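You operate a simulated robot arm through the tools that you are given. There is no shell and no other tool.

You run a simulated robot arm. Do the job below in one go: nothing can be reset, and whatever is moved stays where it is left.

TASK
Lift the blue strainer cup out and change the wash tray's water.
Fine: cup on the slatted board; drain till empty and shut it; spout over, clean water to cover the floor, tap shut. Set down upright: what you pick out.

Only the result counts: the job must be done as asked and must still hold three seconds after the hand-in. Knocking over, shifting, dropping, spilling or breaking anything else fails it. A push-on lid holds only when it is set on centred and level and pressed home; a screw cap is set on level and turned clockwise until tight.

THE ROBOT
A 6-joint arm with a two-finger gripper, fixed in place. Base frame: the origin is at the foot of the arm, x ahead of it, y to its left, z up; the work surface is at about z = 0. Readings come in mm, rad, newtons and seconds.
With the tool pointing down near the work surface it reaches from about 240 to 620 mm from the base axis. Its first joint turns from -1.152 to 1.152 rad. Payload 1.37 kg.
Tool frame: the origin (TCP) lies between the finger pads and is the grasp point; the fingertips stand 22 mm ahead of it; z points along the fingers, y is the line along which they close. The gripper opens to 92 mm; its body begins 65 mm behind the TCP.
Orientation is told as [roll, pitch, yaw] about the base's x, y, z axes, in that order, counted from this pose: with the fingers straight down and closing along the base's y, the tool's x points along the base's -x, its y along +y and its z along -z.

THE INTERFACE
- The arm moves only by the tool move_arm. Its argument "deltas" is a list of rows, each a list of 7 numbers: the turn, a rotation vector about the tool's x, y, z in degrees, then the shift along the tool's x, y, z in mm, then the gripper command, from -1 (shut) to 1 (fully open), values between in proportion. In form: [[wx, wy, wz, dx, dy, dz, grip], ...]. A call has 1 to 20 rows; each row is the pose to reach, as a shift and turn from the pose commanded when the call began, along the tool's axes at that moment. Rows are played at 5 a second. More than 50 mm and 0.15 rad between two rows, or a gripper value outside its range, and nothing of the call is played. Where a pose cannot be reached the arm comes as near as it can. A force on the tool above 40 N (or 10 N above the force at the start of the call, whichever is more), or a blocked arm, ends the call early, and 0.2 s more pass. The fingers move at their own pace (about 59.9 mm/s each) and stop on an object; they squeeze with about 26 N. The grip force told is the motor's: it shows also when the fingers shut on nothing. Time passes only in rows, and 0.2 s behind the last, so rows that repeat a pose let the fingers close. It gives the time, the measured TCP pose, the force on the tool (base axes), the opening and the grip force at its end, in the units of the frame above (readings bear some noise), with the torque about the TCP (base axes, N m) and any sound that the robot's microphone picked up.
- Cameras (640 x 400 px; columns grow to the right, rows downward): "scene" is fixed at [43.8, -447.7, 595.2]; the picture's right is [0.61, -0.79, 0.00], its down [-0.44, -0.34, -0.83] and it looks along [0.66, 0.51, -0.56] (base axes); focal length 371 px, centre (320, 200). "wrist" rides on the gripper at [71, 19, -102] in the tool frame; the picture's right is [-0.26, 0.96, 0.00], its down [-0.75, -0.20, -0.62] and it looks along [-0.60, -0.16, 0.78] (tool axes); focal length 280 px, centre (320, 200). There is no depth. A picture from a camera that has moved, and an enlarged one, comes with that camera's place and axes in the base frame and with its lens. The place of the scene camera against the robot may be out by one fixed shift of up to 18 mm in any direction.
- capture(camera): a new picture of that camera. The clock stands still meanwhile.
- enlarge(camera, box): a new picture of the part [left, top, right, bottom] of that camera's present view, enlarged. The clock stands still meanwhile.
- hand_in(): hands the job in; it is judged then, once.

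Places have to be worked out from the pictures, the camera data and where the tool is seen. Open the gripper and draw the arm clear of the work before you hand the job in, unless the task says otherwise.

The tools are called by a JSON object that holds its "fn" and its "kwargs". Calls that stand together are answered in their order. move_arm: Moves the arm, as the interface text tells. Its arguments: {"type":"object","properties":{"deltas":{"type":"array","items":{"type":"array","items":{"type":"number"}}}},"required":["deltas"]} The other tools are called the same way: capture (camera) takes a picture; enlarge (camera, box) takes an enlarged picture of a part of a camera's view; hand_in () hands the job in.

At the start:

```text
time: 0.0
position: [485.8, 89.6, 323.3]
ee_rot: [-0.002, 0.0, -0.001]
wrist_force: [0.1, -0.3, 0.0]
torque: [-0.01, -0.03, 0.01]
grip_width: 92.3
grip_force: 0.1
```

scene: 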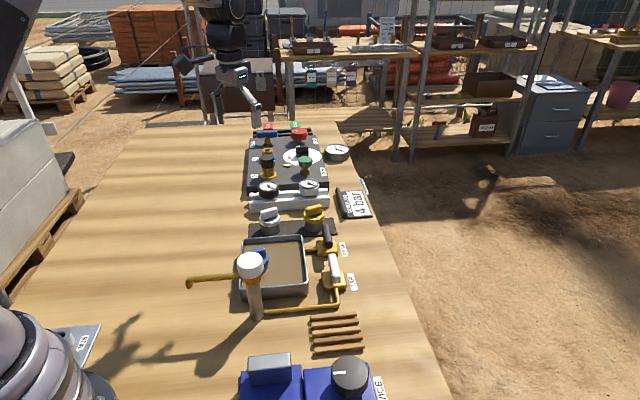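
wrist: 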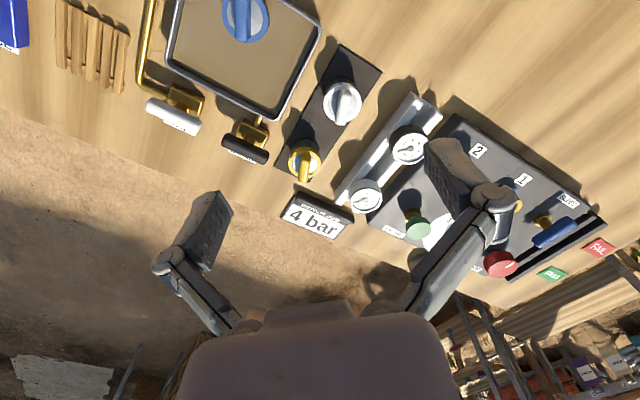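

I start by looking closer at the work area around the tray, the spout and the valves.

{"fn": "enlarge", "kwargs": {"camera": "scene", "box": [170, 190, 410, 340]}}

{"fn": "enlarge", "kwargs": {"camera": "wrist", "box": [0, 0, 400, 250]}}

{"fn": "enlarge", "kwargs": {"camera": "scene", "box": [220, 110, 400, 222]}}

{"fn": "enlarge", "kwargs": {"camera": "scene", "box": [200, 280, 400, 400]}}

```text
2.67 times, centred on (290, 265) of scene
camera zoom: at [43.8, -447.7, 595.2], right [0.61, -0.79, 0.0], down [-0.44, -0.34, -0.83], along [0.66, 0.51, -0.56], focal length 989 px, centre (400, 27)
```

zoom: 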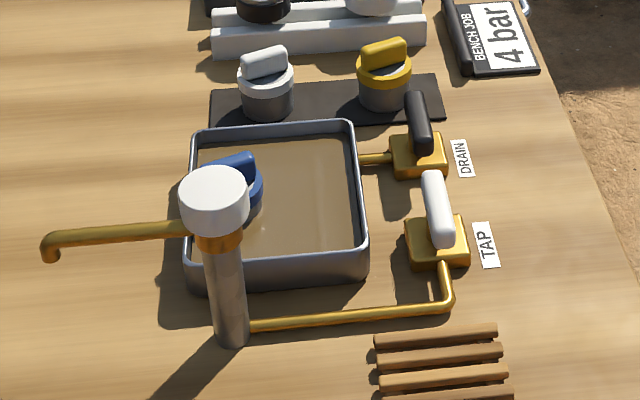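

```text
1.60 times, centred on (200, 125) of wrist
camera zoom: at [414.9, 108.5, 425.2], right [0.26, 0.96, 0.0], down [0.75, -0.2, 0.62], along [0.6, -0.16, -0.78], focal length 449 px, centre (512, 320)
```

zoom: 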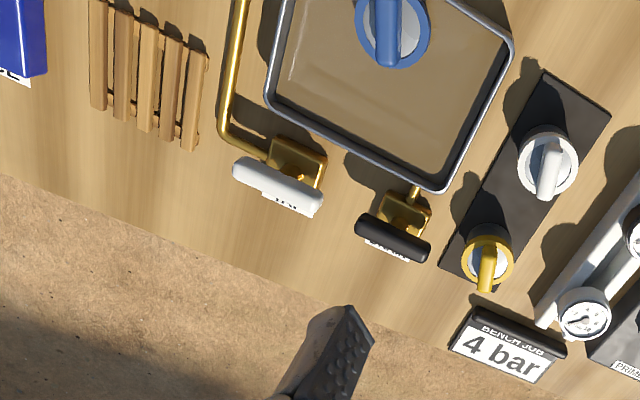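

```text
3.56 times, centred on (310, 166) of scene
camera zoom: at [43.8, -447.7, 595.2], right [0.61, -0.79, 0.0], down [-0.44, -0.34, -0.83], along [0.66, 0.51, -0.56], focal length 1318 px, centre (356, 321)
```

zoom: 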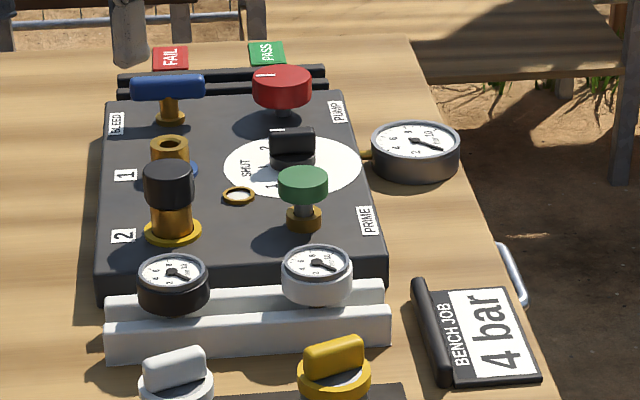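

```text
3.20 times, centred on (300, 340) of scene
camera zoom: at [43.8, -447.7, 595.2], right [0.61, -0.79, 0.0], down [-0.44, -0.34, -0.83], along [0.66, 0.51, -0.56], focal length 1186 px, centre (384, -248)
```

zoom: 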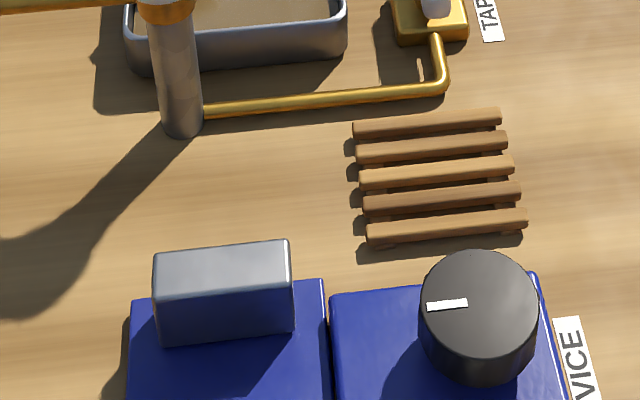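

The wash tray sits diagonally around (453, 0), the blue cup around (427, 19), the spout post around (350, −55), and the two valves along the tray's far-right side. I'll lower the wrist camera in that direction, staying well above everything, to get a second viewpoint.

{"fn": "move_arm", "kwargs": {"deltas": [[0, 0, 0, 17, -30, 18, 1], [0, 0, 0, 34, -60, 36, 1], [0, 0, 0, 51, -90, 54, 1], [0, 0, 0, 68, -120, 72, 1], [0, 0, 0, 85, -150, 90, 1], [0, 0, 0, 103, -181, 108, 1], [0, 0, 0, 103, -181, 108, 1]]}}

{"fn": "capture", "kwargs": {"camera": "wrist"}}

{"fn": "capture", "kwargs": {"camera": "scene"}}

```text
time: 1.6
position: [382.1, -91.7, 215.3]
ee_rot: [-0.001, 0.0, 0.0]
wrist_force: [-0.5, -0.1, 0.6]
torque: [-0.01, 0.01, 0.02]
grip_width: 92.1
grip_force: 0.0
```

```text
taken
camera wrist: at [311.8, -72.4, 317.1], right [0.26, 0.97, 0.0], down [0.75, -0.2, 0.63], along [0.6, -0.16, -0.78], focal length 280 px, centre (320, 200)
```

wrist: 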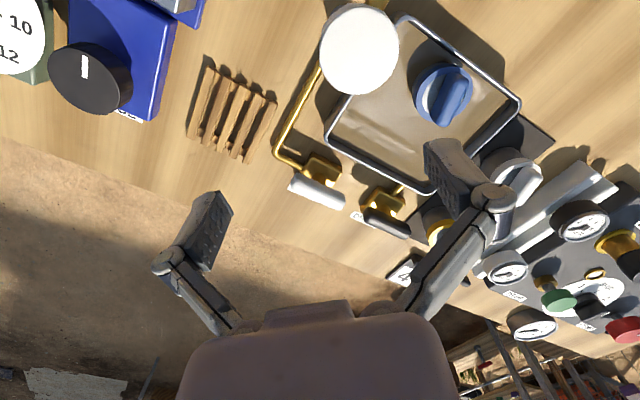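

```text
taken
```

scene: 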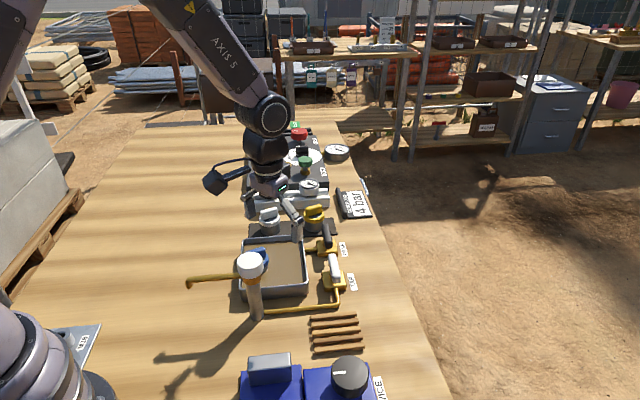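

The new wrist view shows the tray, cup and valve handles from closer. I'll enlarge that area to measure the parts.

{"fn": "enlarge", "kwargs": {"camera": "wrist", "box": [180, 0, 440, 162]}}

{"fn": "enlarge", "kwargs": {"camera": "wrist", "box": [240, 120, 440, 245]}}

{"fn": "enlarge", "kwargs": {"camera": "wrist", "box": [360, 0, 560, 125]}}

```text
2.46 times, centred on (310, 81) of wrist
camera zoom: at [311.8, -72.4, 317.1], right [0.26, 0.97, 0.0], down [0.75, -0.2, 0.63], along [0.6, -0.16, -0.78], focal length 690 px, centre (345, 493)
```

zoom: 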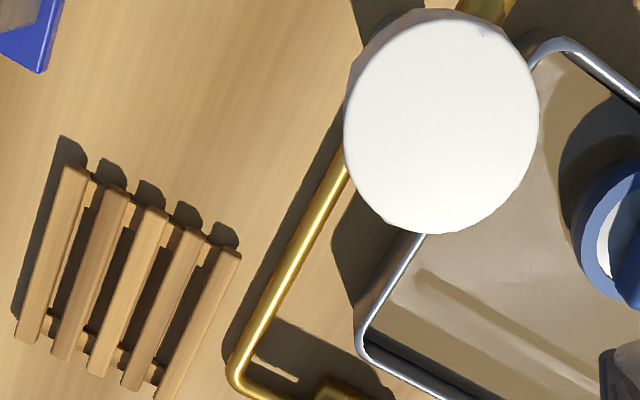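

```text
3.20 times, centred on (340, 182) of wrist
camera zoom: at [311.8, -72.4, 317.1], right [0.26, 0.97, 0.0], down [0.75, -0.2, 0.63], along [0.6, -0.16, -0.78], focal length 897 px, centre (256, 256)
```

zoom: 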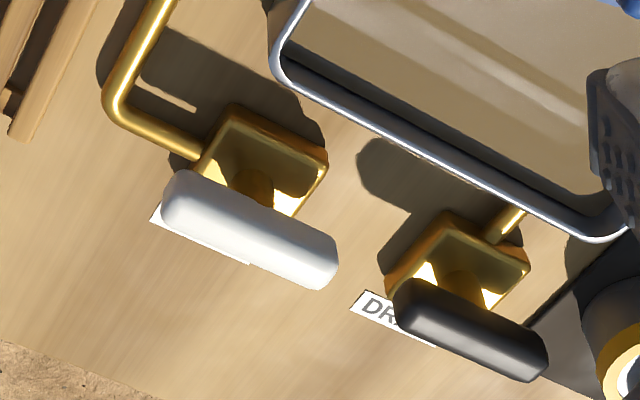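

```text
3.20 times, centred on (460, 62) of wrist
camera zoom: at [311.8, -72.4, 317.1], right [0.26, 0.97, 0.0], down [0.75, -0.2, 0.63], along [0.6, -0.16, -0.78], focal length 897 px, centre (-128, 640)
```

zoom: 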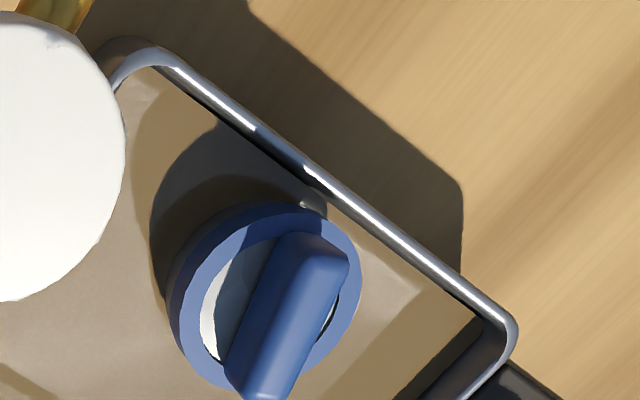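

The handles of both valves are flat bars (tap about (512, −130, 43), drain about (585, −53, 43)), lying parallel to the tray edge at about 42°. The cup's handle bar is around (427, 18) at about −23°. I'll move above the cup, turned to match its bar, and look down from closer.

{"fn": "move_arm", "kwargs": {"deltas": [[0, 0, 6, -12, 28, 0, 0.5], [0, 0, 12, -24, 56, 0, 0.3], [0, 0, 18, -36, 84, 0, 0.3], [0, 0, 22.8, -45.5, 110, 0, 0.3], [0, 0, 22.8, -45.5, 110, 25, 0.3], [0, 0, 22.8, -45.5, 110, 45, 0.3], [0, 0, 22.8, -45.5, 110, 45, 0.3]]}}

{"fn": "capture", "kwargs": {"camera": "wrist"}}

{"fn": "enlarge", "kwargs": {"camera": "scene", "box": [180, 180, 340, 280]}}

```text
time: 3.2
position: [427.9, 20.1, 168.9]
ee_rot: [0.002, 0.001, -0.398]
wrist_force: [-0.4, 0.2, 0.1]
torque: [0.0, 0.0, 0.01]
grip_width: 59.7
grip_force: 0.1
```

```text
taken
camera wrist: at [370.0, 65.3, 271.5], right [0.62, 0.79, 0.0], down [0.61, -0.48, 0.63], along [0.49, -0.38, -0.78], focal length 280 px, centre (320, 200)
```

wrist: 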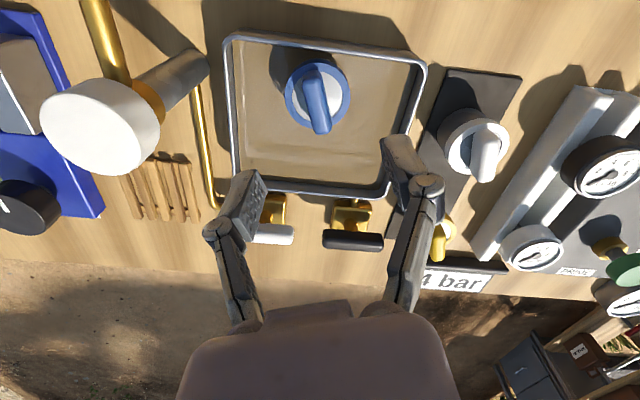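

```text
4.00 times, centred on (260, 230) of scene
camera zoom: at [43.8, -447.7, 595.2], right [0.61, -0.79, 0.0], down [-0.44, -0.34, -0.83], along [0.66, 0.51, -0.56], focal length 1483 px, centre (560, 80)
```

zoom: 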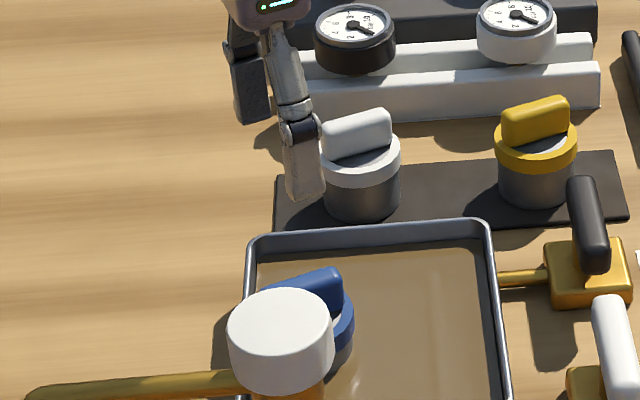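

The view now looks straight onto the cup. I'll enlarge it to get the cup's handle bar, ring and tray rim precisely.

{"fn": "enlarge", "kwargs": {"camera": "wrist", "box": [220, 20, 440, 158]}}

{"fn": "enlarge", "kwargs": {"camera": "wrist", "box": [20, 0, 240, 138]}}

```text
2.90 times, centred on (330, 89) of wrist
camera zoom: at [370.0, 65.3, 271.5], right [0.62, 0.79, 0.0], down [0.61, -0.48, 0.63], along [0.49, -0.38, -0.78], focal length 813 px, centre (291, 522)
```

zoom: 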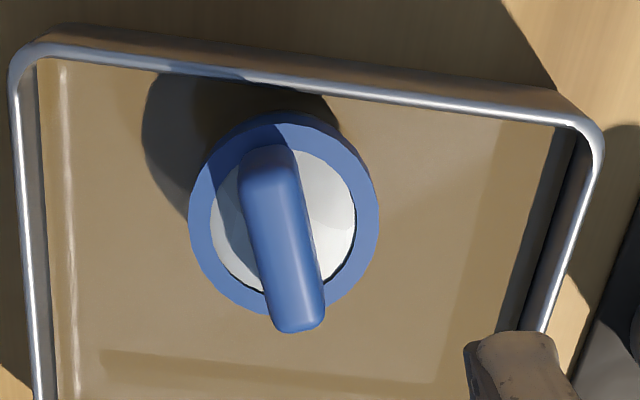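

```text
2.90 times, centred on (130, 69) of wrist
camera zoom: at [370.0, 65.3, 271.5], right [0.62, 0.79, 0.0], down [0.61, -0.48, 0.63], along [0.49, -0.38, -0.78], focal length 813 px, centre (871, 580)
```

zoom: 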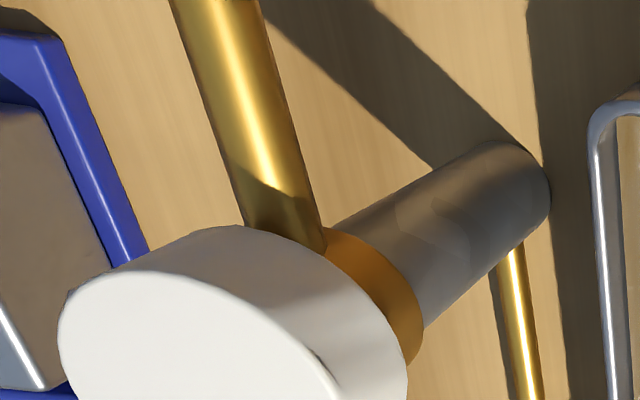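

The cup's bar measures about 14 mm wide at −25.5°, centred near (426, 18.5) with its top around z ≈ 72. The ring below it is about 50 mm across at z ≈ 52. I'll correct the yaw and come down to just above the bar, then look again.

{"fn": "move_arm", "kwargs": {"deltas": [[0, 0, 2.7, 1.4, -1.1, 20, 0.1], [0, 0, 2.7, 1.4, -1.1, 40, 0.1], [0, 0, 2.7, 1.4, -1.1, 55, 0.1], [0, 0, 2.7, 1.4, -1.1, 66, 0.1], [0, 0, 2.7, 1.4, -1.1, 66, 0.1]]}}

{"fn": "capture", "kwargs": {"camera": "wrist"}}

{"fn": "enlarge", "kwargs": {"camera": "scene", "box": [200, 200, 360, 300]}}

```text
time: 4.4
position: [426.4, 18.5, 102.6]
ee_rot: [0.002, 0.001, -0.445]
wrist_force: [-0.1, 0.5, 0.3]
torque: [0.0, 0.04, -0.04]
grip_width: 50.6
grip_force: 0.1
```

```text
taken
camera wrist: at [370.6, 66.2, 205.9], right [0.65, 0.76, 0.0], down [0.59, -0.51, 0.63], along [0.47, -0.41, -0.78], focal length 280 px, centre (320, 200)
```

wrist: 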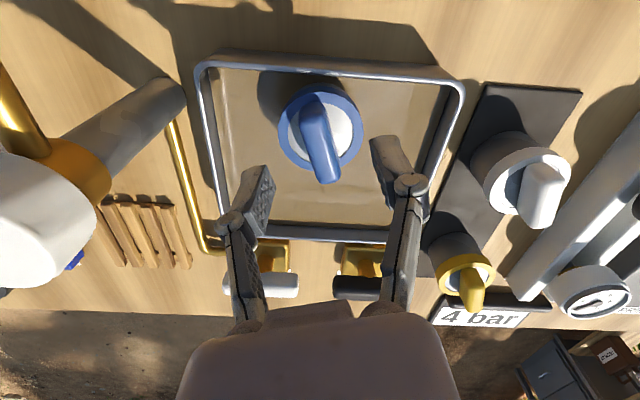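

```text
4.00 times, centred on (280, 250) of scene
camera zoom: at [43.8, -447.7, 595.2], right [0.61, -0.79, 0.0], down [-0.44, -0.34, -0.83], along [0.66, 0.51, -0.56], focal length 1483 px, centre (480, 0)
```

zoom: 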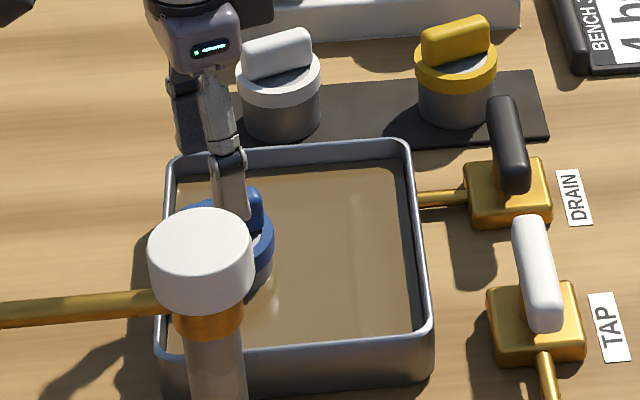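

The bar lines up between the fingers. I'll enlarge once more to check the bar height relative to the fingertips before lowering around it.

{"fn": "enlarge", "kwargs": {"camera": "wrist", "box": [220, 60, 440, 198]}}

```text
2.90 times, centred on (330, 129) of wrist
camera zoom: at [370.6, 66.2, 205.9], right [0.65, 0.76, 0.0], down [0.59, -0.51, 0.63], along [0.47, -0.41, -0.78], focal length 813 px, centre (291, 406)
```

zoom: 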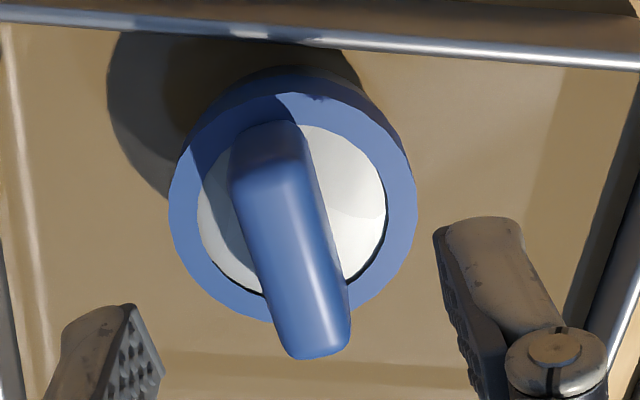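

Position and yaw agree within about a millimetre. I'll lower 20 mm so the fingertips come alongside the bar, and check from both cameras.

{"fn": "move_arm", "kwargs": {"deltas": [[0, 0, 0, 0, 0, 7, 0.1], [0, 0, 0, 0, 0, 14, 0.1], [0, 0, 0, 0, 0, 20, 0.1], [0, 0, 0, 0, 0, 20, 0.1]]}}

{"fn": "enlarge", "kwargs": {"camera": "wrist", "box": [220, 80, 440, 218]}}

{"fn": "enlarge", "kwargs": {"camera": "scene", "box": [220, 220, 300, 270]}}

```text
time: 5.4
position: [425.9, 19.0, 83.9]
ee_rot: [0.0, -0.002, -0.446]
wrist_force: [-0.4, -0.8, -0.8]
torque: [0.02, -0.02, 0.01]
grip_width: 50.4
grip_force: 0.1
```

```text
2.90 times, centred on (330, 149) of wrist
camera zoom: at [371.0, 66.2, 186.1], right [0.65, 0.76, 0.0], down [0.59, -0.51, 0.63], along [0.47, -0.41, -0.78], focal length 813 px, centre (291, 348)
```

zoom: 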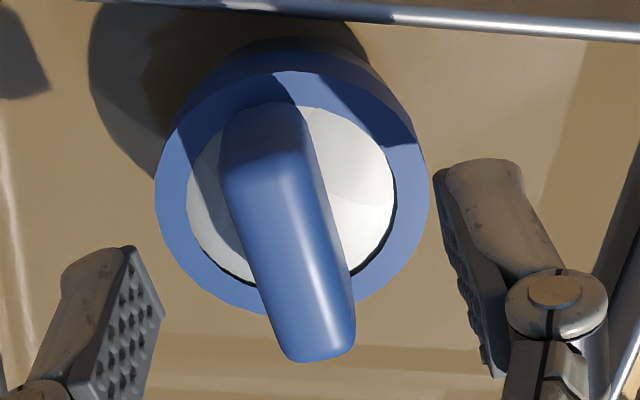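

```text
8.00 times, centred on (260, 245) of scene
camera zoom: at [43.8, -447.7, 595.2], right [0.61, -0.79, 0.0], down [-0.44, -0.34, -0.83], along [0.66, 0.51, -0.56], focal length 2966 px, centre (800, -160)
```

zoom: 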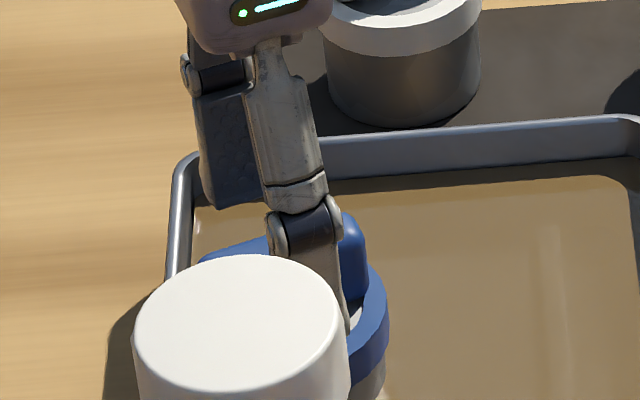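

Fingertips are now beside the bar with no contact. I'll ease down another 7 mm in small steps, watching the force.

{"fn": "move_arm", "kwargs": {"deltas": [[0, 0, 0, 0, 0, 3, 0.1], [0, 0, 0, 0, 0, 5, 0.1], [0, 0, 0, 0, 0, 7, 0.1], [0, 0, 0, 0, 0, 7, 0.1]]}}

{"fn": "enlarge", "kwargs": {"camera": "wrist", "box": [220, 80, 440, 218]}}

{"fn": "enlarge", "kwargs": {"camera": "scene", "box": [220, 220, 300, 270]}}

```text
time: 6.4
position: [426.0, 18.5, 75.9]
ee_rot: [0.0, 0.0, -0.445]
wrist_force: [0.0, 0.4, -0.1]
torque: [0.03, 0.04, -0.02]
grip_width: 50.8
grip_force: 0.1
```

```text
2.90 times, centred on (330, 149) of wrist
camera zoom: at [371.0, 66.3, 178.8], right [0.65, 0.76, 0.0], down [0.59, -0.51, 0.62], along [0.47, -0.41, -0.78], focal length 813 px, centre (291, 348)
```

zoom: 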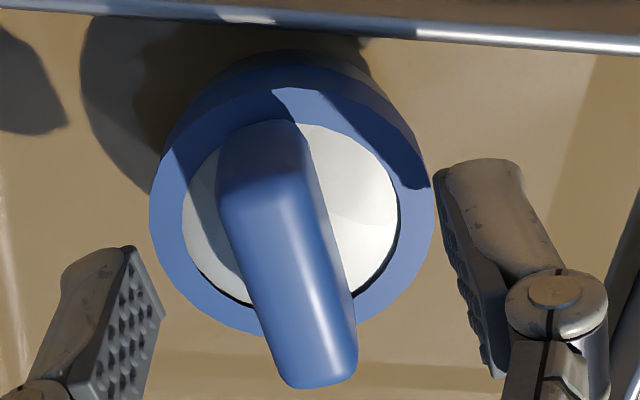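

```text
8.00 times, centred on (260, 245) of scene
camera zoom: at [43.8, -447.7, 595.2], right [0.61, -0.79, 0.0], down [-0.44, -0.34, -0.83], along [0.66, 0.51, -0.56], focal length 2966 px, centre (800, -160)
```

zoom: 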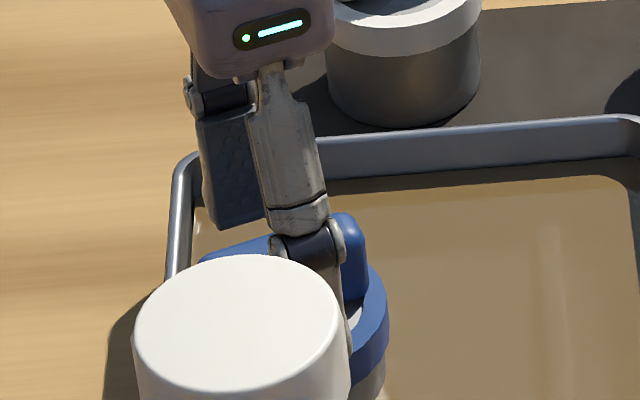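

The lid plane works out at z ≈ 46, so the fingertips at 54 still have room. I'll go 3 mm lower and then close on the bar.

{"fn": "move_arm", "kwargs": {"deltas": [[0, 0, 0, 0, 0, 2, 0.1], [0, 0, 0, 0, 0, 3, 0.1], [0, 0, 0, 0, 0, 3, -0.3], [0, 0, 0, 0, 0, 3, -0.6], [0, 0, 0, 0, 0, 3, -1], [0, 0, 0, 0, 0, 3, -1], [0, 0, 0, 0, 0, 3, -1]]}}

{"fn": "enlarge", "kwargs": {"camera": "wrist", "box": [220, 80, 440, 218]}}

```text
time: 8.0
position: [427.6, 18.7, 74.5]
ee_rot: [-0.001, -0.001, -0.447]
wrist_force: [-0.4, -0.7, -0.5]
torque: [0.02, 0.01, -0.01]
grip_width: 14.3
grip_force: 25.3
```

```text
2.90 times, centred on (330, 149) of wrist
camera zoom: at [371.1, 66.2, 176.4], right [0.65, 0.76, 0.0], down [0.59, -0.51, 0.62], along [0.47, -0.41, -0.78], focal length 813 px, centre (291, 348)
```

zoom: 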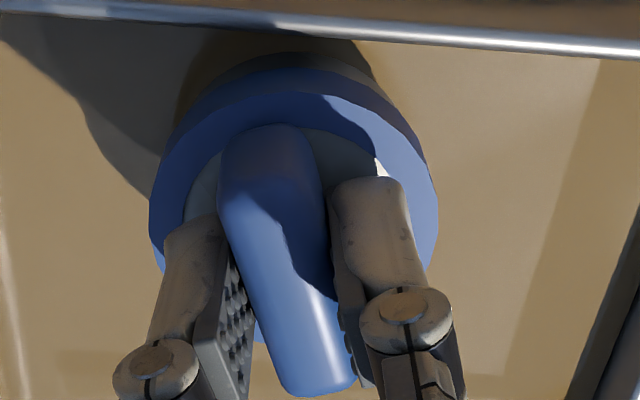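

The fingers have closed on the bar at 14.3 mm with full squeeze. I'll lift the cup straight up slowly out of the tray and hold it above the water so it can drip.

{"fn": "move_arm", "kwargs": {"deltas": [[0, 0, 0, 0, 0, -4, -1], [0, 0, 0, 0, 0, -10, -1], [0, 0, 0, 0, 0, -18, -1], [0, 0, 0, 0, 0, -28, -1], [0, 0, 0, 0, 0, -40, -1], [0, 0, 0, 0, 0, -55, -1], [0, 0, 0, 0, 0, -70, -1], [0, 0, 0, 0, 0, -80, -1], [0, 0, 0, 0, 0, -80, -1], [0, 0, 0, 0, 0, -80, -1], [0, 0, 0, 0, 0, -80, -1], [0, 0, 0, 0, 0, -80, -1], [0, 0, 0, 0, 0, -80, -1]]}}

{"fn": "capture", "kwargs": {"camera": "wrist"}}

{"fn": "enlarge", "kwargs": {"camera": "scene", "box": [180, 170, 340, 270]}}

```text
time: 10.8
position: [425.7, 17.7, 152.6]
ee_rot: [-0.002, 0.002, -0.446]
wrist_force: [-0.4, 0.0, -1.5]
torque: [0.01, 0.0, -0.01]
grip_width: 14.6
grip_force: 26.5
```

```text
taken
camera wrist: at [371.0, 65.4, 256.0], right [0.65, 0.76, 0.0], down [0.59, -0.51, 0.62], along [0.47, -0.41, -0.78], focal length 280 px, centre (320, 200)
```

wrist: 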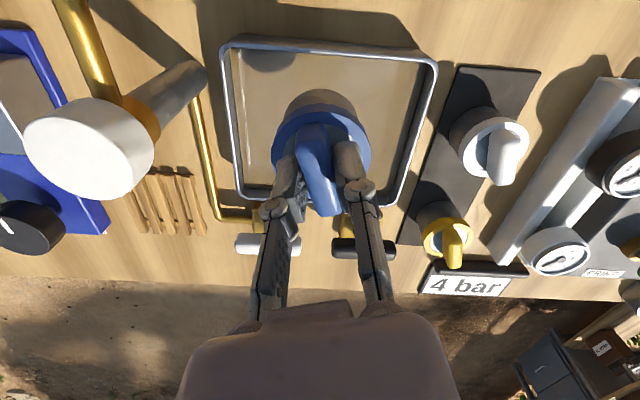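

```text
4.00 times, centred on (260, 220) of scene
camera zoom: at [43.8, -447.7, 595.2], right [0.61, -0.79, 0.0], down [-0.44, -0.34, -0.83], along [0.66, 0.51, -0.56], focal length 1483 px, centre (560, 120)
```

zoom: 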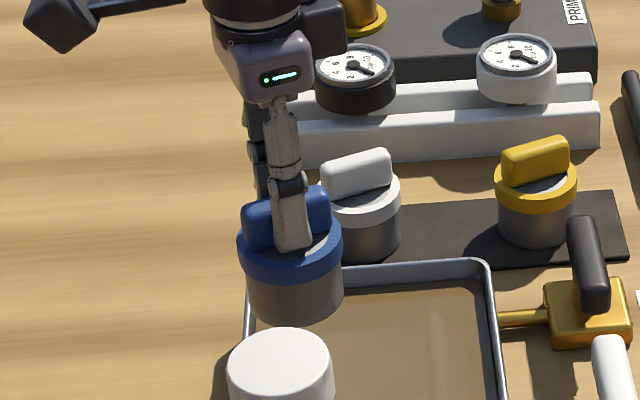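

The cup hangs level in the grip and clear of the rim. I'll raise it above the post cap's height and carry it over to the slatted board near (409, −203).

{"fn": "move_arm", "kwargs": {"deltas": [[0, 0, 0, 0, 0, -25, -1], [0, 0, 0, 0, 0, -55, -1], [0, 0, 0, 0, 0, -85, -1], [0, 0, 0, -8, -20, -88, -1], [0, 0, 0, -20, -52, -88, -1], [0, 0, 0, -33, -86, -88, -1], [0, 0, 0, -46, -120, -88, -1], [0, 0, 0, -59, -154, -88, -1], [0, 0, 0, -71, -185, -88, -1], [0, 0, 0, -79.7, -207.4, -88, -1], [0, 0, 0, -79.7, -207.4, -88, -1], [0, 0, 0, -79.7, -207.4, -88, -1]]}}

{"fn": "capture", "kwargs": {"camera": "wrist"}}

{"fn": "capture", "kwargs": {"camera": "scene"}}

```text
time: 13.4
position: [410.1, -202.8, 240.8]
ee_rot: [-0.001, -0.001, -0.446]
wrist_force: [0.5, 0.9, -1.0]
torque: [0.0, 0.0, 0.04]
grip_width: 14.1
grip_force: 26.1
```

```text
taken
camera wrist: at [354.3, -155.5, 344.2], right [0.65, 0.76, 0.0], down [0.59, -0.51, 0.62], along [0.47, -0.41, -0.78], focal length 280 px, centre (320, 200)
```

wrist: 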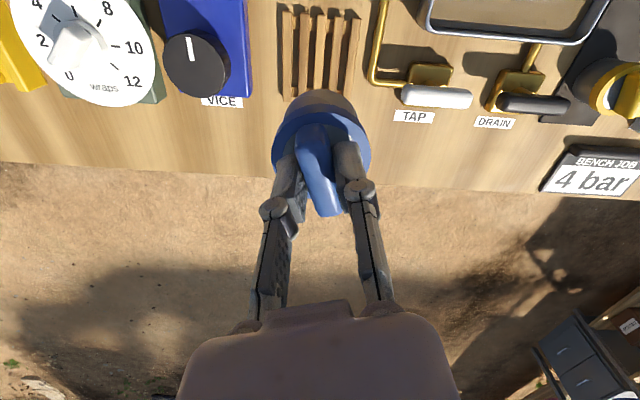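

```text
taken
```

scene: 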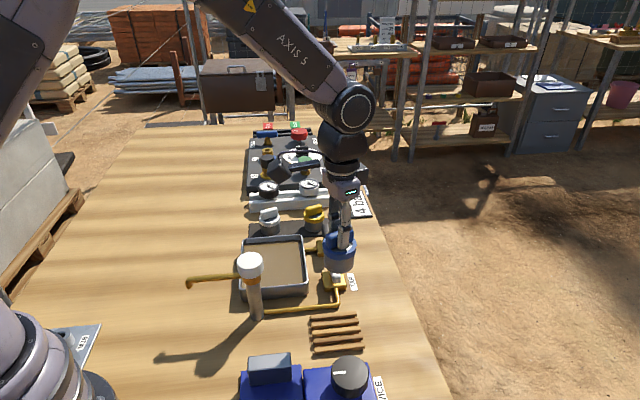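

The board shows just above the cup in this view. I'll enlarge to get its corners.

{"fn": "enlarge", "kwargs": {"camera": "wrist", "box": [240, 0, 400, 100]}}

```text
4.00 times, centred on (320, 50) of wrist
camera zoom: at [354.3, -155.5, 344.2], right [0.65, 0.76, 0.0], down [0.59, -0.51, 0.62], along [0.47, -0.41, -0.78], focal length 1122 px, centre (320, 800)
```

zoom: 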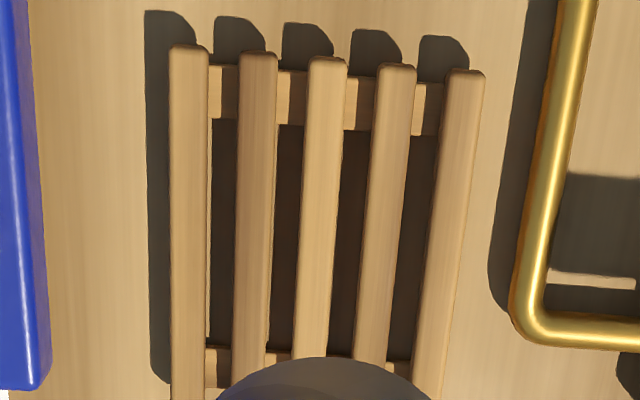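

The board's centre comes out at (410, −204), directly below the cup. I'll come down to about 15 mm above the expected contact height.

{"fn": "move_arm", "kwargs": {"deltas": [[0, 0, 0, -0.4, -1, 30, -1], [0, 0, 0, -0.4, -1, 60, -1], [0, 0, 0, -0.4, -1, 90, -1], [0, 0, 0, -0.4, -1, 115, -1], [0, 0, 0, -0.4, -1, 135, -1], [0, 0, 0, -0.4, -1, 145, -1], [0, 0, 0, -0.4, -1, 145, -1]]}}

{"fn": "capture", "kwargs": {"camera": "wrist"}}

{"fn": "enlarge", "kwargs": {"camera": "scene", "box": [270, 270, 430, 370]}}

```text
time: 15.0
position: [408.2, -204.7, 95.0]
ee_rot: [-0.002, 0.0, -0.446]
wrist_force: [0.9, -0.6, -1.7]
torque: [-0.01, -0.01, 0.03]
grip_width: 14.4
grip_force: 25.5
```

```text
taken
camera wrist: at [352.4, -156.8, 197.8], right [0.65, 0.76, 0.0], down [0.59, -0.51, 0.62], along [0.47, -0.41, -0.78], focal length 280 px, centre (320, 200)
```

wrist: 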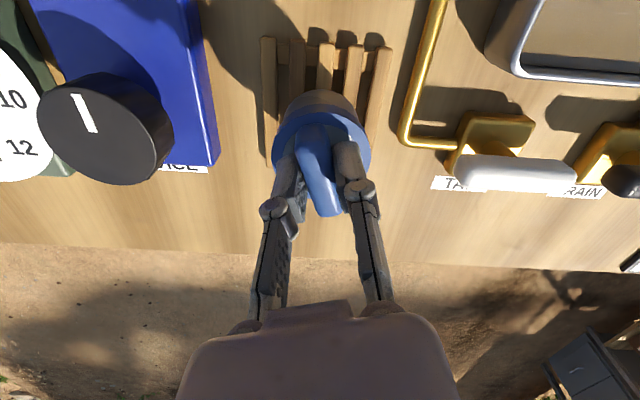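

```text
4.00 times, centred on (350, 320) of scene
camera zoom: at [43.8, -447.7, 595.2], right [0.61, -0.79, 0.0], down [-0.44, -0.34, -0.83], along [0.66, 0.51, -0.56], focal length 1483 px, centre (200, -280)
```

zoom: 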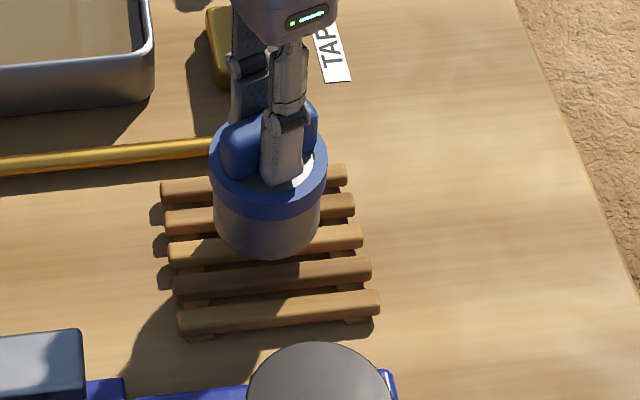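

The cup hangs centred over the slats with about 10–20 mm to go. I'll lower in small steps and watch the vertical force for contact.

{"fn": "move_arm", "kwargs": {"deltas": [[0, 0, 0, 0.9, 0.5, 3, -1], [0, 0, 0, 0.9, 0.5, 6, -1], [0, 0, 0, 0.9, 0.5, 9, -1], [0, 0, 0, 0.9, 0.5, 11, -1], [0, 0, 0, 0.9, 0.5, 11, -1]]}}

{"fn": "enlarge", "kwargs": {"camera": "scene", "box": [270, 270, 430, 370]}}

```text
time: 16.2
position: [407.0, -202.6, 85.8]
ee_rot: [-0.001, 0.0, -0.444]
wrist_force: [-0.5, 0.1, -1.6]
torque: [0.01, 0.02, 0.02]
grip_width: 14.3
grip_force: 26.1
```

```text
4.00 times, centred on (350, 320) of scene
camera zoom: at [43.8, -447.7, 595.2], right [0.61, -0.79, 0.0], down [-0.44, -0.34, -0.83], along [0.66, 0.51, -0.56], focal length 1483 px, centre (200, -280)
```

zoom: 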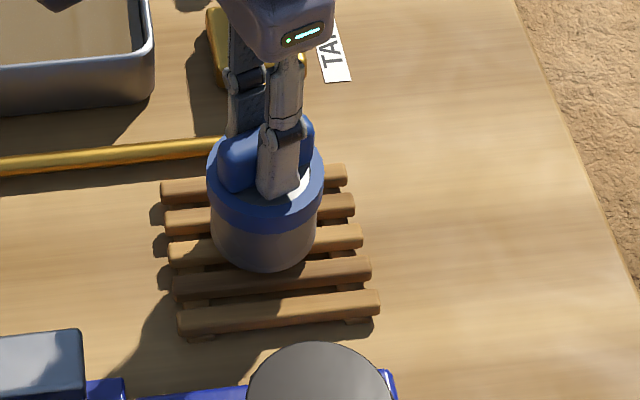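

Still no contact at z ≈ 85. I'll continue down in 1–2 mm steps.

{"fn": "move_arm", "kwargs": {"deltas": [[0, 0, 0, 0, 0, 1.5, -1], [0, 0, 0, 0, 0, 3, -1], [0, 0, 0, 0, 0, 3, -1]]}}

```text
time: 17.0
position: [407.5, -202.3, 81.7]
ee_rot: [0.002, -0.001, -0.445]
wrist_force: [0.2, 0.2, -1.6]
torque: [0.0, -0.02, -0.02]
grip_width: 14.6
grip_force: 26.1
```

No contact yet at z ≈ 81.5; I'll keep creeping down.

{"fn": "move_arm", "kwargs": {"deltas": [[0, 0, 0, 0, 0, 1, -1], [0, 0, 0, 0, 0, 2, -1], [0, 0, 0, 0, 0, 2, -1]]}}

```text
time: 17.8
position: [408.0, -203.2, 80.8]
ee_rot: [0.002, -0.001, -0.445]
wrist_force: [-0.9, -0.3, -0.8]
torque: [-0.01, 0.01, -0.02]
grip_width: 14.3
grip_force: 26.2
```

The load may be starting to ease. One more millimetre step will tell.

{"fn": "move_arm", "kwargs": {"deltas": [[0, 0, 0, 0, 0, 1, -1], [0, 0, 0, 0, 0, 1, -1]]}}

```text
time: 18.4
position: [408.1, -202.2, 80.1]
ee_rot: [0.002, 0.0, -0.445]
wrist_force: [-0.8, 0.5, -1.2]
torque: [-0.01, 0.01, 0.0]
grip_width: 14.4
grip_force: 26.6
```

{"fn": "move_arm", "kwargs": {"deltas": [[0, 0, 0, 0, 0, 1, -1], [0, 0, 0, 0, 0, 2, -1], [0, 0, 0, 0, 0, 2, -1]]}}

{"fn": "enlarge", "kwargs": {"camera": "scene", "box": [300, 280, 380, 330]}}

```text
time: 19.2
position: [407.4, -203.2, 77.8]
ee_rot: [0.0, 0.0, -0.445]
wrist_force: [-3.6, 2.0, 7.7]
torque: [0.05, 0.14, -0.04]
grip_width: 14.2
grip_force: 25.9
```

```text
8.00 times, centred on (340, 305) of scene
camera zoom: at [43.7, -447.6, 595.3], right [0.61, -0.79, 0.0], down [-0.44, -0.34, -0.83], along [0.66, 0.51, -0.56], focal length 2966 px, centre (160, -640)
```

zoom: 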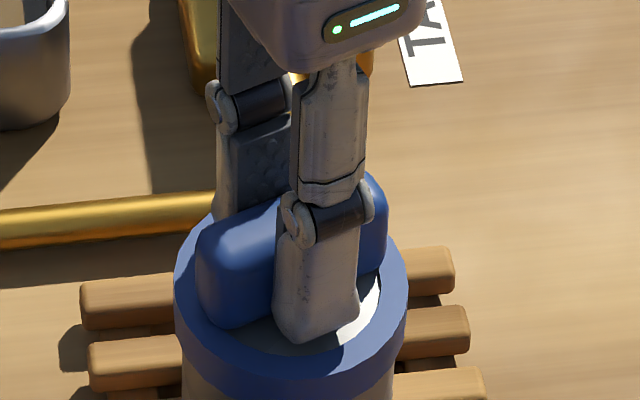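

Contact: 7.7 N upward, so the cup is standing on the slats. I'll back off a millimetre to relax the load, then open the fingers and let it settle.

{"fn": "move_arm", "kwargs": {"deltas": [[0, 0, 0, 0, 0, -0.8, -1], [0, 0, 0, 0, 0, -0.8, -1], [0, 0, 0, 0, 0, -0.8, -0.5], [0, 0, 0, 0, 0, -0.8, -0.2], [0, 0, 0, 0, 0, -0.8, 0.0], [0, 0, 0, 0, 0, -0.8, 0.0]]}}

{"fn": "capture", "kwargs": {"camera": "wrist"}}

{"fn": "enlarge", "kwargs": {"camera": "scene", "box": [280, 280, 400, 355]}}

```text
time: 20.6
position: [407.1, -203.9, 79.3]
ee_rot: [0.001, 0.001, -0.445]
wrist_force: [-0.5, 0.1, 0.3]
torque: [-0.03, -0.03, 0.0]
grip_width: 46.1
grip_force: 0.0
```

```text
taken
camera wrist: at [352.4, -155.8, 181.3], right [0.65, 0.76, 0.0], down [0.59, -0.51, 0.62], along [0.47, -0.41, -0.78], focal length 280 px, centre (320, 200)
```

wrist: 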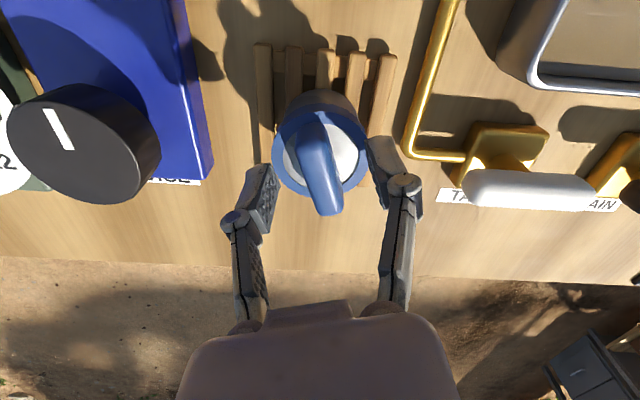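

```text
5.33 times, centred on (340, 318) of scene
camera zoom: at [43.8, -447.7, 595.2], right [0.61, -0.79, 0.0], down [-0.44, -0.34, -0.83], along [0.66, 0.51, -0.56], focal length 1977 px, centre (213, -427)
```

zoom: 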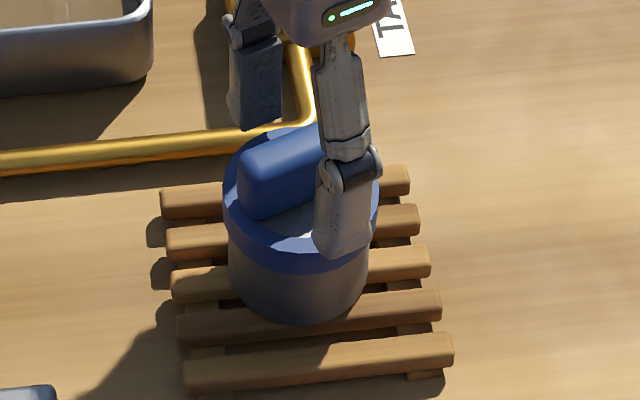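

The cup stands upright on the slats, free of the fingers. I'll go straight up and then over toward the drain valve for a close look.

{"fn": "move_arm", "kwargs": {"deltas": [[0, 0, 0, 0, 0, -8, 0.0], [0, 0, 0, 0, 0, -25, 0.0], [0, 0, 0, 0, 0, -50, 0.0], [0, 0, 0, 0, 0, -80, 0.0], [0, 0, 0, 0, 0, -110, 0.0], [0, 0, 0, 0, 0, -130, 0.0], [0, 0, 0, 0, 0, -130, 0.0]]}}

{"fn": "capture", "kwargs": {"camera": "wrist"}}

{"fn": "capture", "kwargs": {"camera": "scene"}}

```text
time: 22.2
position: [404.6, -203.2, 210.1]
ee_rot: [-0.001, -0.002, -0.447]
wrist_force: [0.6, 0.2, 0.4]
torque: [0.04, -0.01, 0.01]
grip_width: 46.0
grip_force: 0.1
```

```text
taken
camera wrist: at [350.5, -156.1, 313.1], right [0.65, 0.76, 0.0], down [0.59, -0.51, 0.62], along [0.47, -0.41, -0.78], focal length 280 px, centre (320, 200)
```

wrist: 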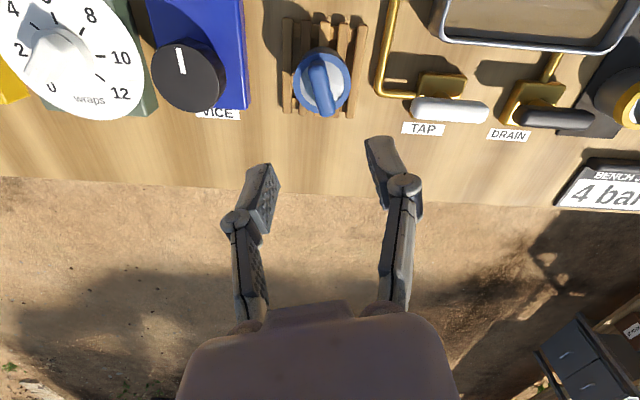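

```text
taken
```

scene: 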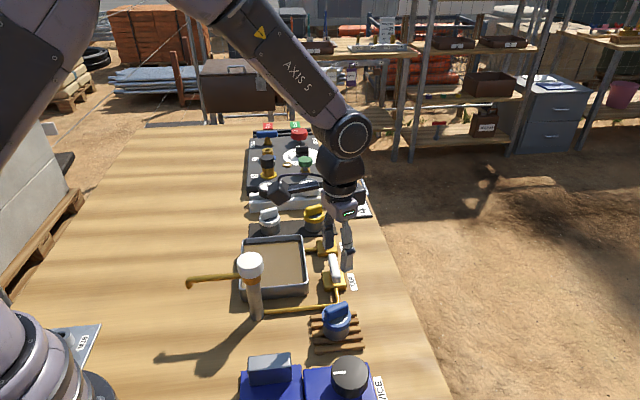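

The cup is fine on the board. Now I'll zoom in on the drain and tap valves from this wrist view.

{"fn": "enlarge", "kwargs": {"camera": "wrist", "box": [370, 30, 620, 186]}}

{"fn": "enlarge", "kwargs": {"camera": "scene", "box": [280, 225, 380, 325]}}

```text
2.56 times, centred on (495, 108) of wrist
camera zoom: at [350.5, -156.1, 313.1], right [0.65, 0.76, 0.0], down [0.59, -0.51, 0.62], along [0.47, -0.41, -0.78], focal length 718 px, centre (-128, 436)
```

zoom: 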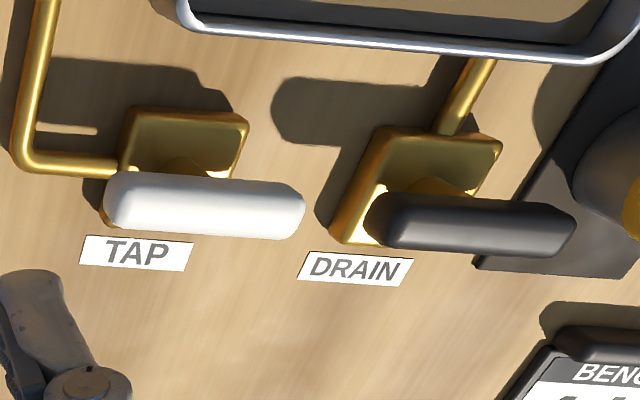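

```text
4.00 times, centred on (330, 275) of scene
camera zoom: at [43.8, -447.7, 595.2], right [0.61, -0.79, 0.0], down [-0.44, -0.34, -0.83], along [0.66, 0.51, -0.56], focal length 1483 px, centre (280, -100)
```

zoom: 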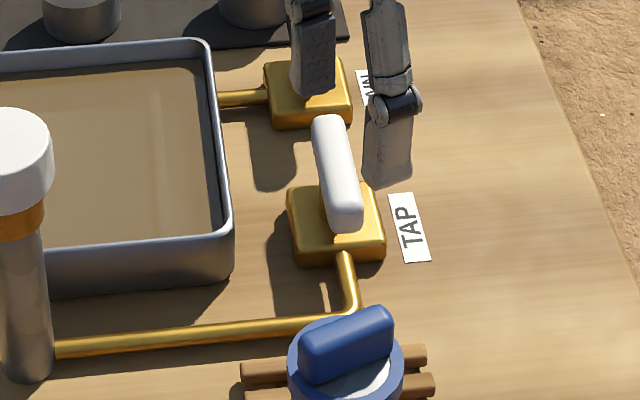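

Both handles are T-bars centred on their bodies; the drain's centre is about (585.5, −52). I'll move above it with the tool turned to +42° so the fingers straddle the bar.

{"fn": "move_arm", "kwargs": {"deltas": [[0, 0, -6.75, -9.8, 21.4, 0, 0.3], [0, 0, -13.5, -19.6, 42.8, 0, 0.3], [0, 0, -20.25, -29.4, 64.2, 0, 0.3], [0, 0, -27, -39.2, 85.6, 10, 0.3], [0, 0, -33.75, -49, 107, 20, 0.3], [0, 0, -40.5, -58.7, 128.4, 30, 0.3], [0, 0, -47.25, -68.5, 149.8, 40, 0.3], [0, 0, -54, -78.3, 171.2, 50, 0.3], [0, 0, -60.75, -88.1, 192.6, 60, 0.3], [0, 0, -67.5, -97.9, 214, 60, 0.3], [0, 0, -67.5, -97.9, 214, 60, 0.3]]}}

{"fn": "capture", "kwargs": {"camera": "wrist"}}

{"fn": "capture", "kwargs": {"camera": "scene"}}

```text
time: 24.6
position: [589.0, -53.5, 149.4]
ee_rot: [0.0, 0.001, 0.734]
wrist_force: [-0.2, 0.5, -0.5]
torque: [0.03, -0.02, -0.02]
grip_width: 59.6
grip_force: 0.0
```

```text
taken
camera wrist: at [524.4, -86.4, 252.4], right [-0.45, 0.89, 0.0], down [0.7, 0.35, 0.62], along [0.56, 0.28, -0.78], focal length 280 px, centre (320, 200)
```

wrist: 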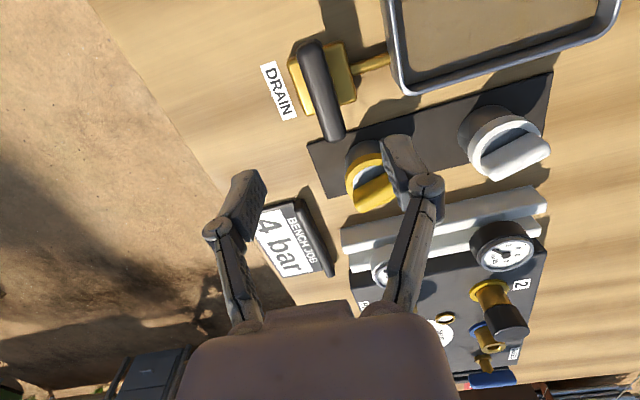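

```text
taken
```

scene: 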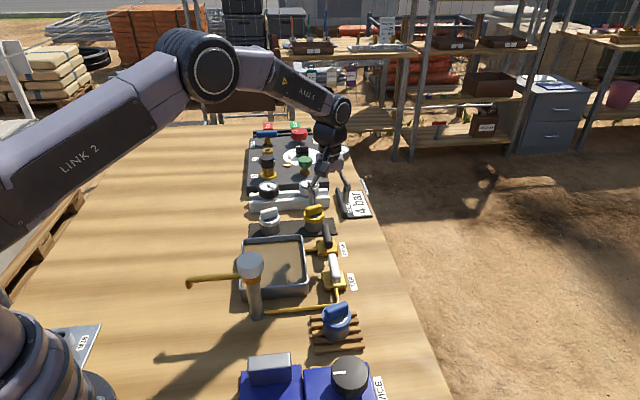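

The drain bar sits nearly under the TCP. I'll enlarge for precise centring.

{"fn": "enlarge", "kwargs": {"camera": "wrist", "box": [240, 20, 420, 132]}}

```text
3.56 times, centred on (330, 76) of wrist
camera zoom: at [524.4, -86.4, 252.4], right [-0.45, 0.89, 0.0], down [0.7, 0.35, 0.62], along [0.56, 0.28, -0.78], focal length 997 px, centre (284, 641)
```

zoom: 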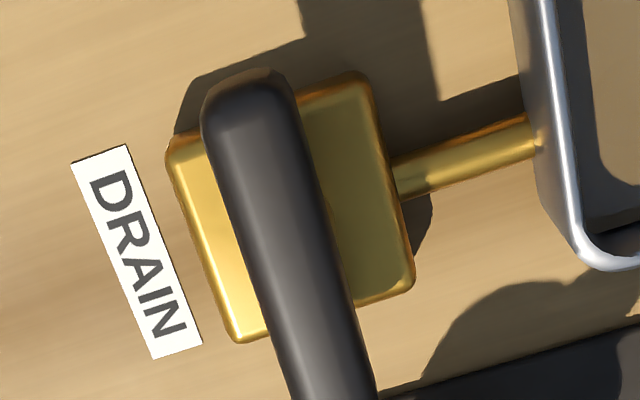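

Triangulating, the drain bar is centred at about (580.5, −55.5, z 50), roughly 18 mm wide, at about 44°. I'll shift over it and come down to just above it, then check alignment.

{"fn": "move_arm", "kwargs": {"deltas": [[0, 0, -2, 8.1, 4.2, 15, 0.3], [0, 0, -2, 8.1, 4.2, 35, 0.3], [0, 0, -2, 8.1, 4.2, 55, 0.3], [0, 0, -2, 8.1, 4.2, 55, 0.3]]}}

{"fn": "capture", "kwargs": {"camera": "wrist"}}

{"fn": "enlarge", "kwargs": {"camera": "wrist", "box": [220, 40, 440, 178]}}

{"fn": "enlarge", "kwargs": {"camera": "scene", "box": [280, 200, 380, 262]}}

```text
time: 25.6
position: [581.3, -54.4, 95.7]
ee_rot: [0.0, 0.0, 0.768]
wrist_force: [0.6, -0.1, 0.0]
torque: [0.0, 0.03, -0.01]
grip_width: 59.7
grip_force: 0.0
```

```text
taken
camera wrist: at [516.9, -90.3, 197.2], right [-0.48, 0.88, 0.0], down [0.68, 0.38, 0.63], along [0.55, 0.3, -0.78], focal length 280 px, centre (320, 200)
```

wrist: 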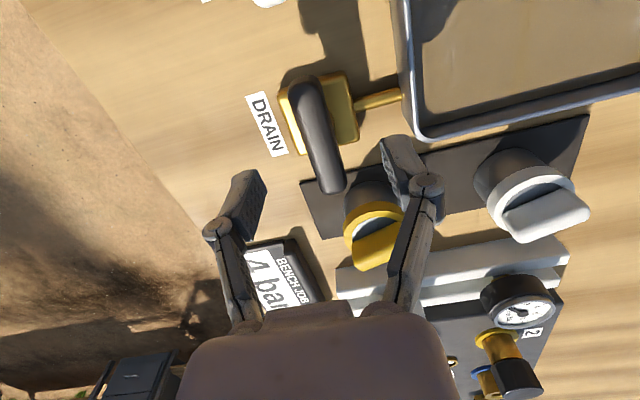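

```text
2.90 times, centred on (330, 109) of wrist
camera zoom: at [516.9, -90.3, 197.2], right [-0.48, 0.88, 0.0], down [0.68, 0.38, 0.63], along [0.55, 0.3, -0.78], focal length 813 px, centre (291, 464)
```

zoom: 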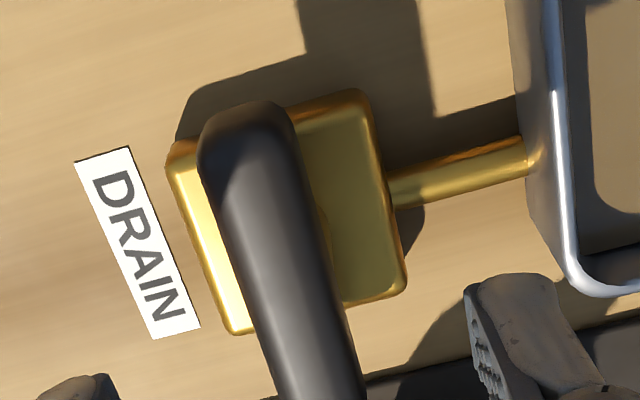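

```text
6.40 times, centred on (330, 231) of scene
camera zoom: at [43.8, -447.7, 595.2], right [0.61, -0.79, 0.0], down [-0.44, -0.34, -0.83], along [0.66, 0.51, -0.56], focal length 2373 px, centre (256, 2)
```

zoom: 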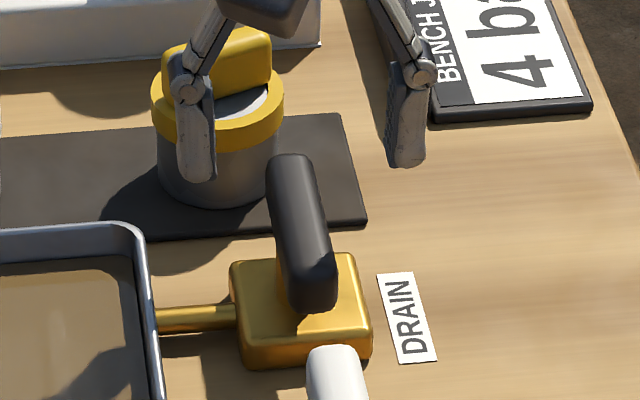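

The bar is centred between the fingers to within about a millimetre. I'll lower so the pads straddle the bar (TCP z ≈ 58) and check the force.

{"fn": "move_arm", "kwargs": {"deltas": [[0, 0, 0, 0, 0, 12, 0.2], [0, 0, 0, 0, 0, 24, 0.1], [0, 0, 0, 0, 0, 32, 0.0], [0, 0, 0, 0, 0, 36, 0.0], [0, 0, 0, 0, 0, 36, 0.0]]}}

{"fn": "enlarge", "kwargs": {"camera": "wrist", "box": [220, 80, 440, 218]}}

{"fn": "enlarge", "kwargs": {"camera": "scene", "box": [280, 200, 380, 262]}}

```text
time: 26.8
position: [580.0, -54.4, 57.9]
ee_rot: [0.0, 0.0, 0.767]
wrist_force: [-0.2, -0.1, -0.3]
torque: [0.02, 0.0, 0.0]
grip_width: 45.9
grip_force: 0.1
```

```text
2.90 times, centred on (330, 149) of wrist
camera zoom: at [516.0, -90.8, 160.6], right [-0.48, 0.88, 0.0], down [0.68, 0.38, 0.63], along [0.55, 0.3, -0.78], focal length 813 px, centre (291, 348)
```

zoom: 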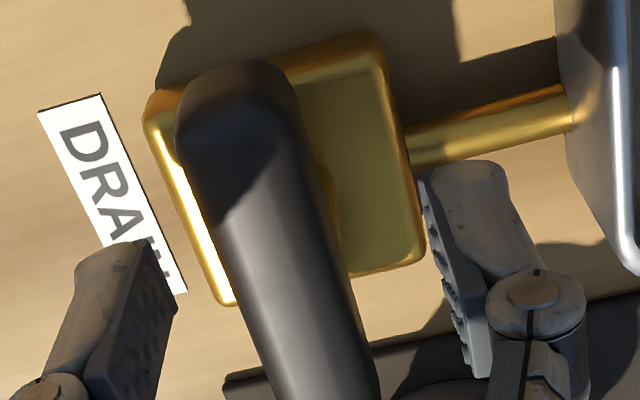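

```text
6.40 times, centred on (330, 231) of scene
camera zoom: at [43.8, -447.7, 595.2], right [0.61, -0.79, 0.0], down [-0.44, -0.34, -0.83], along [0.66, 0.51, -0.56], focal length 2373 px, centre (256, 2)
```

zoom: 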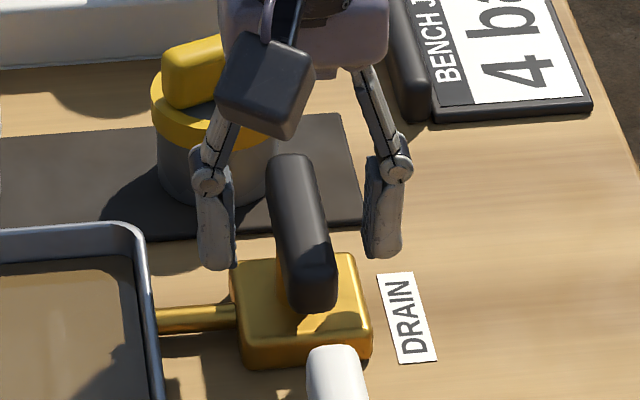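

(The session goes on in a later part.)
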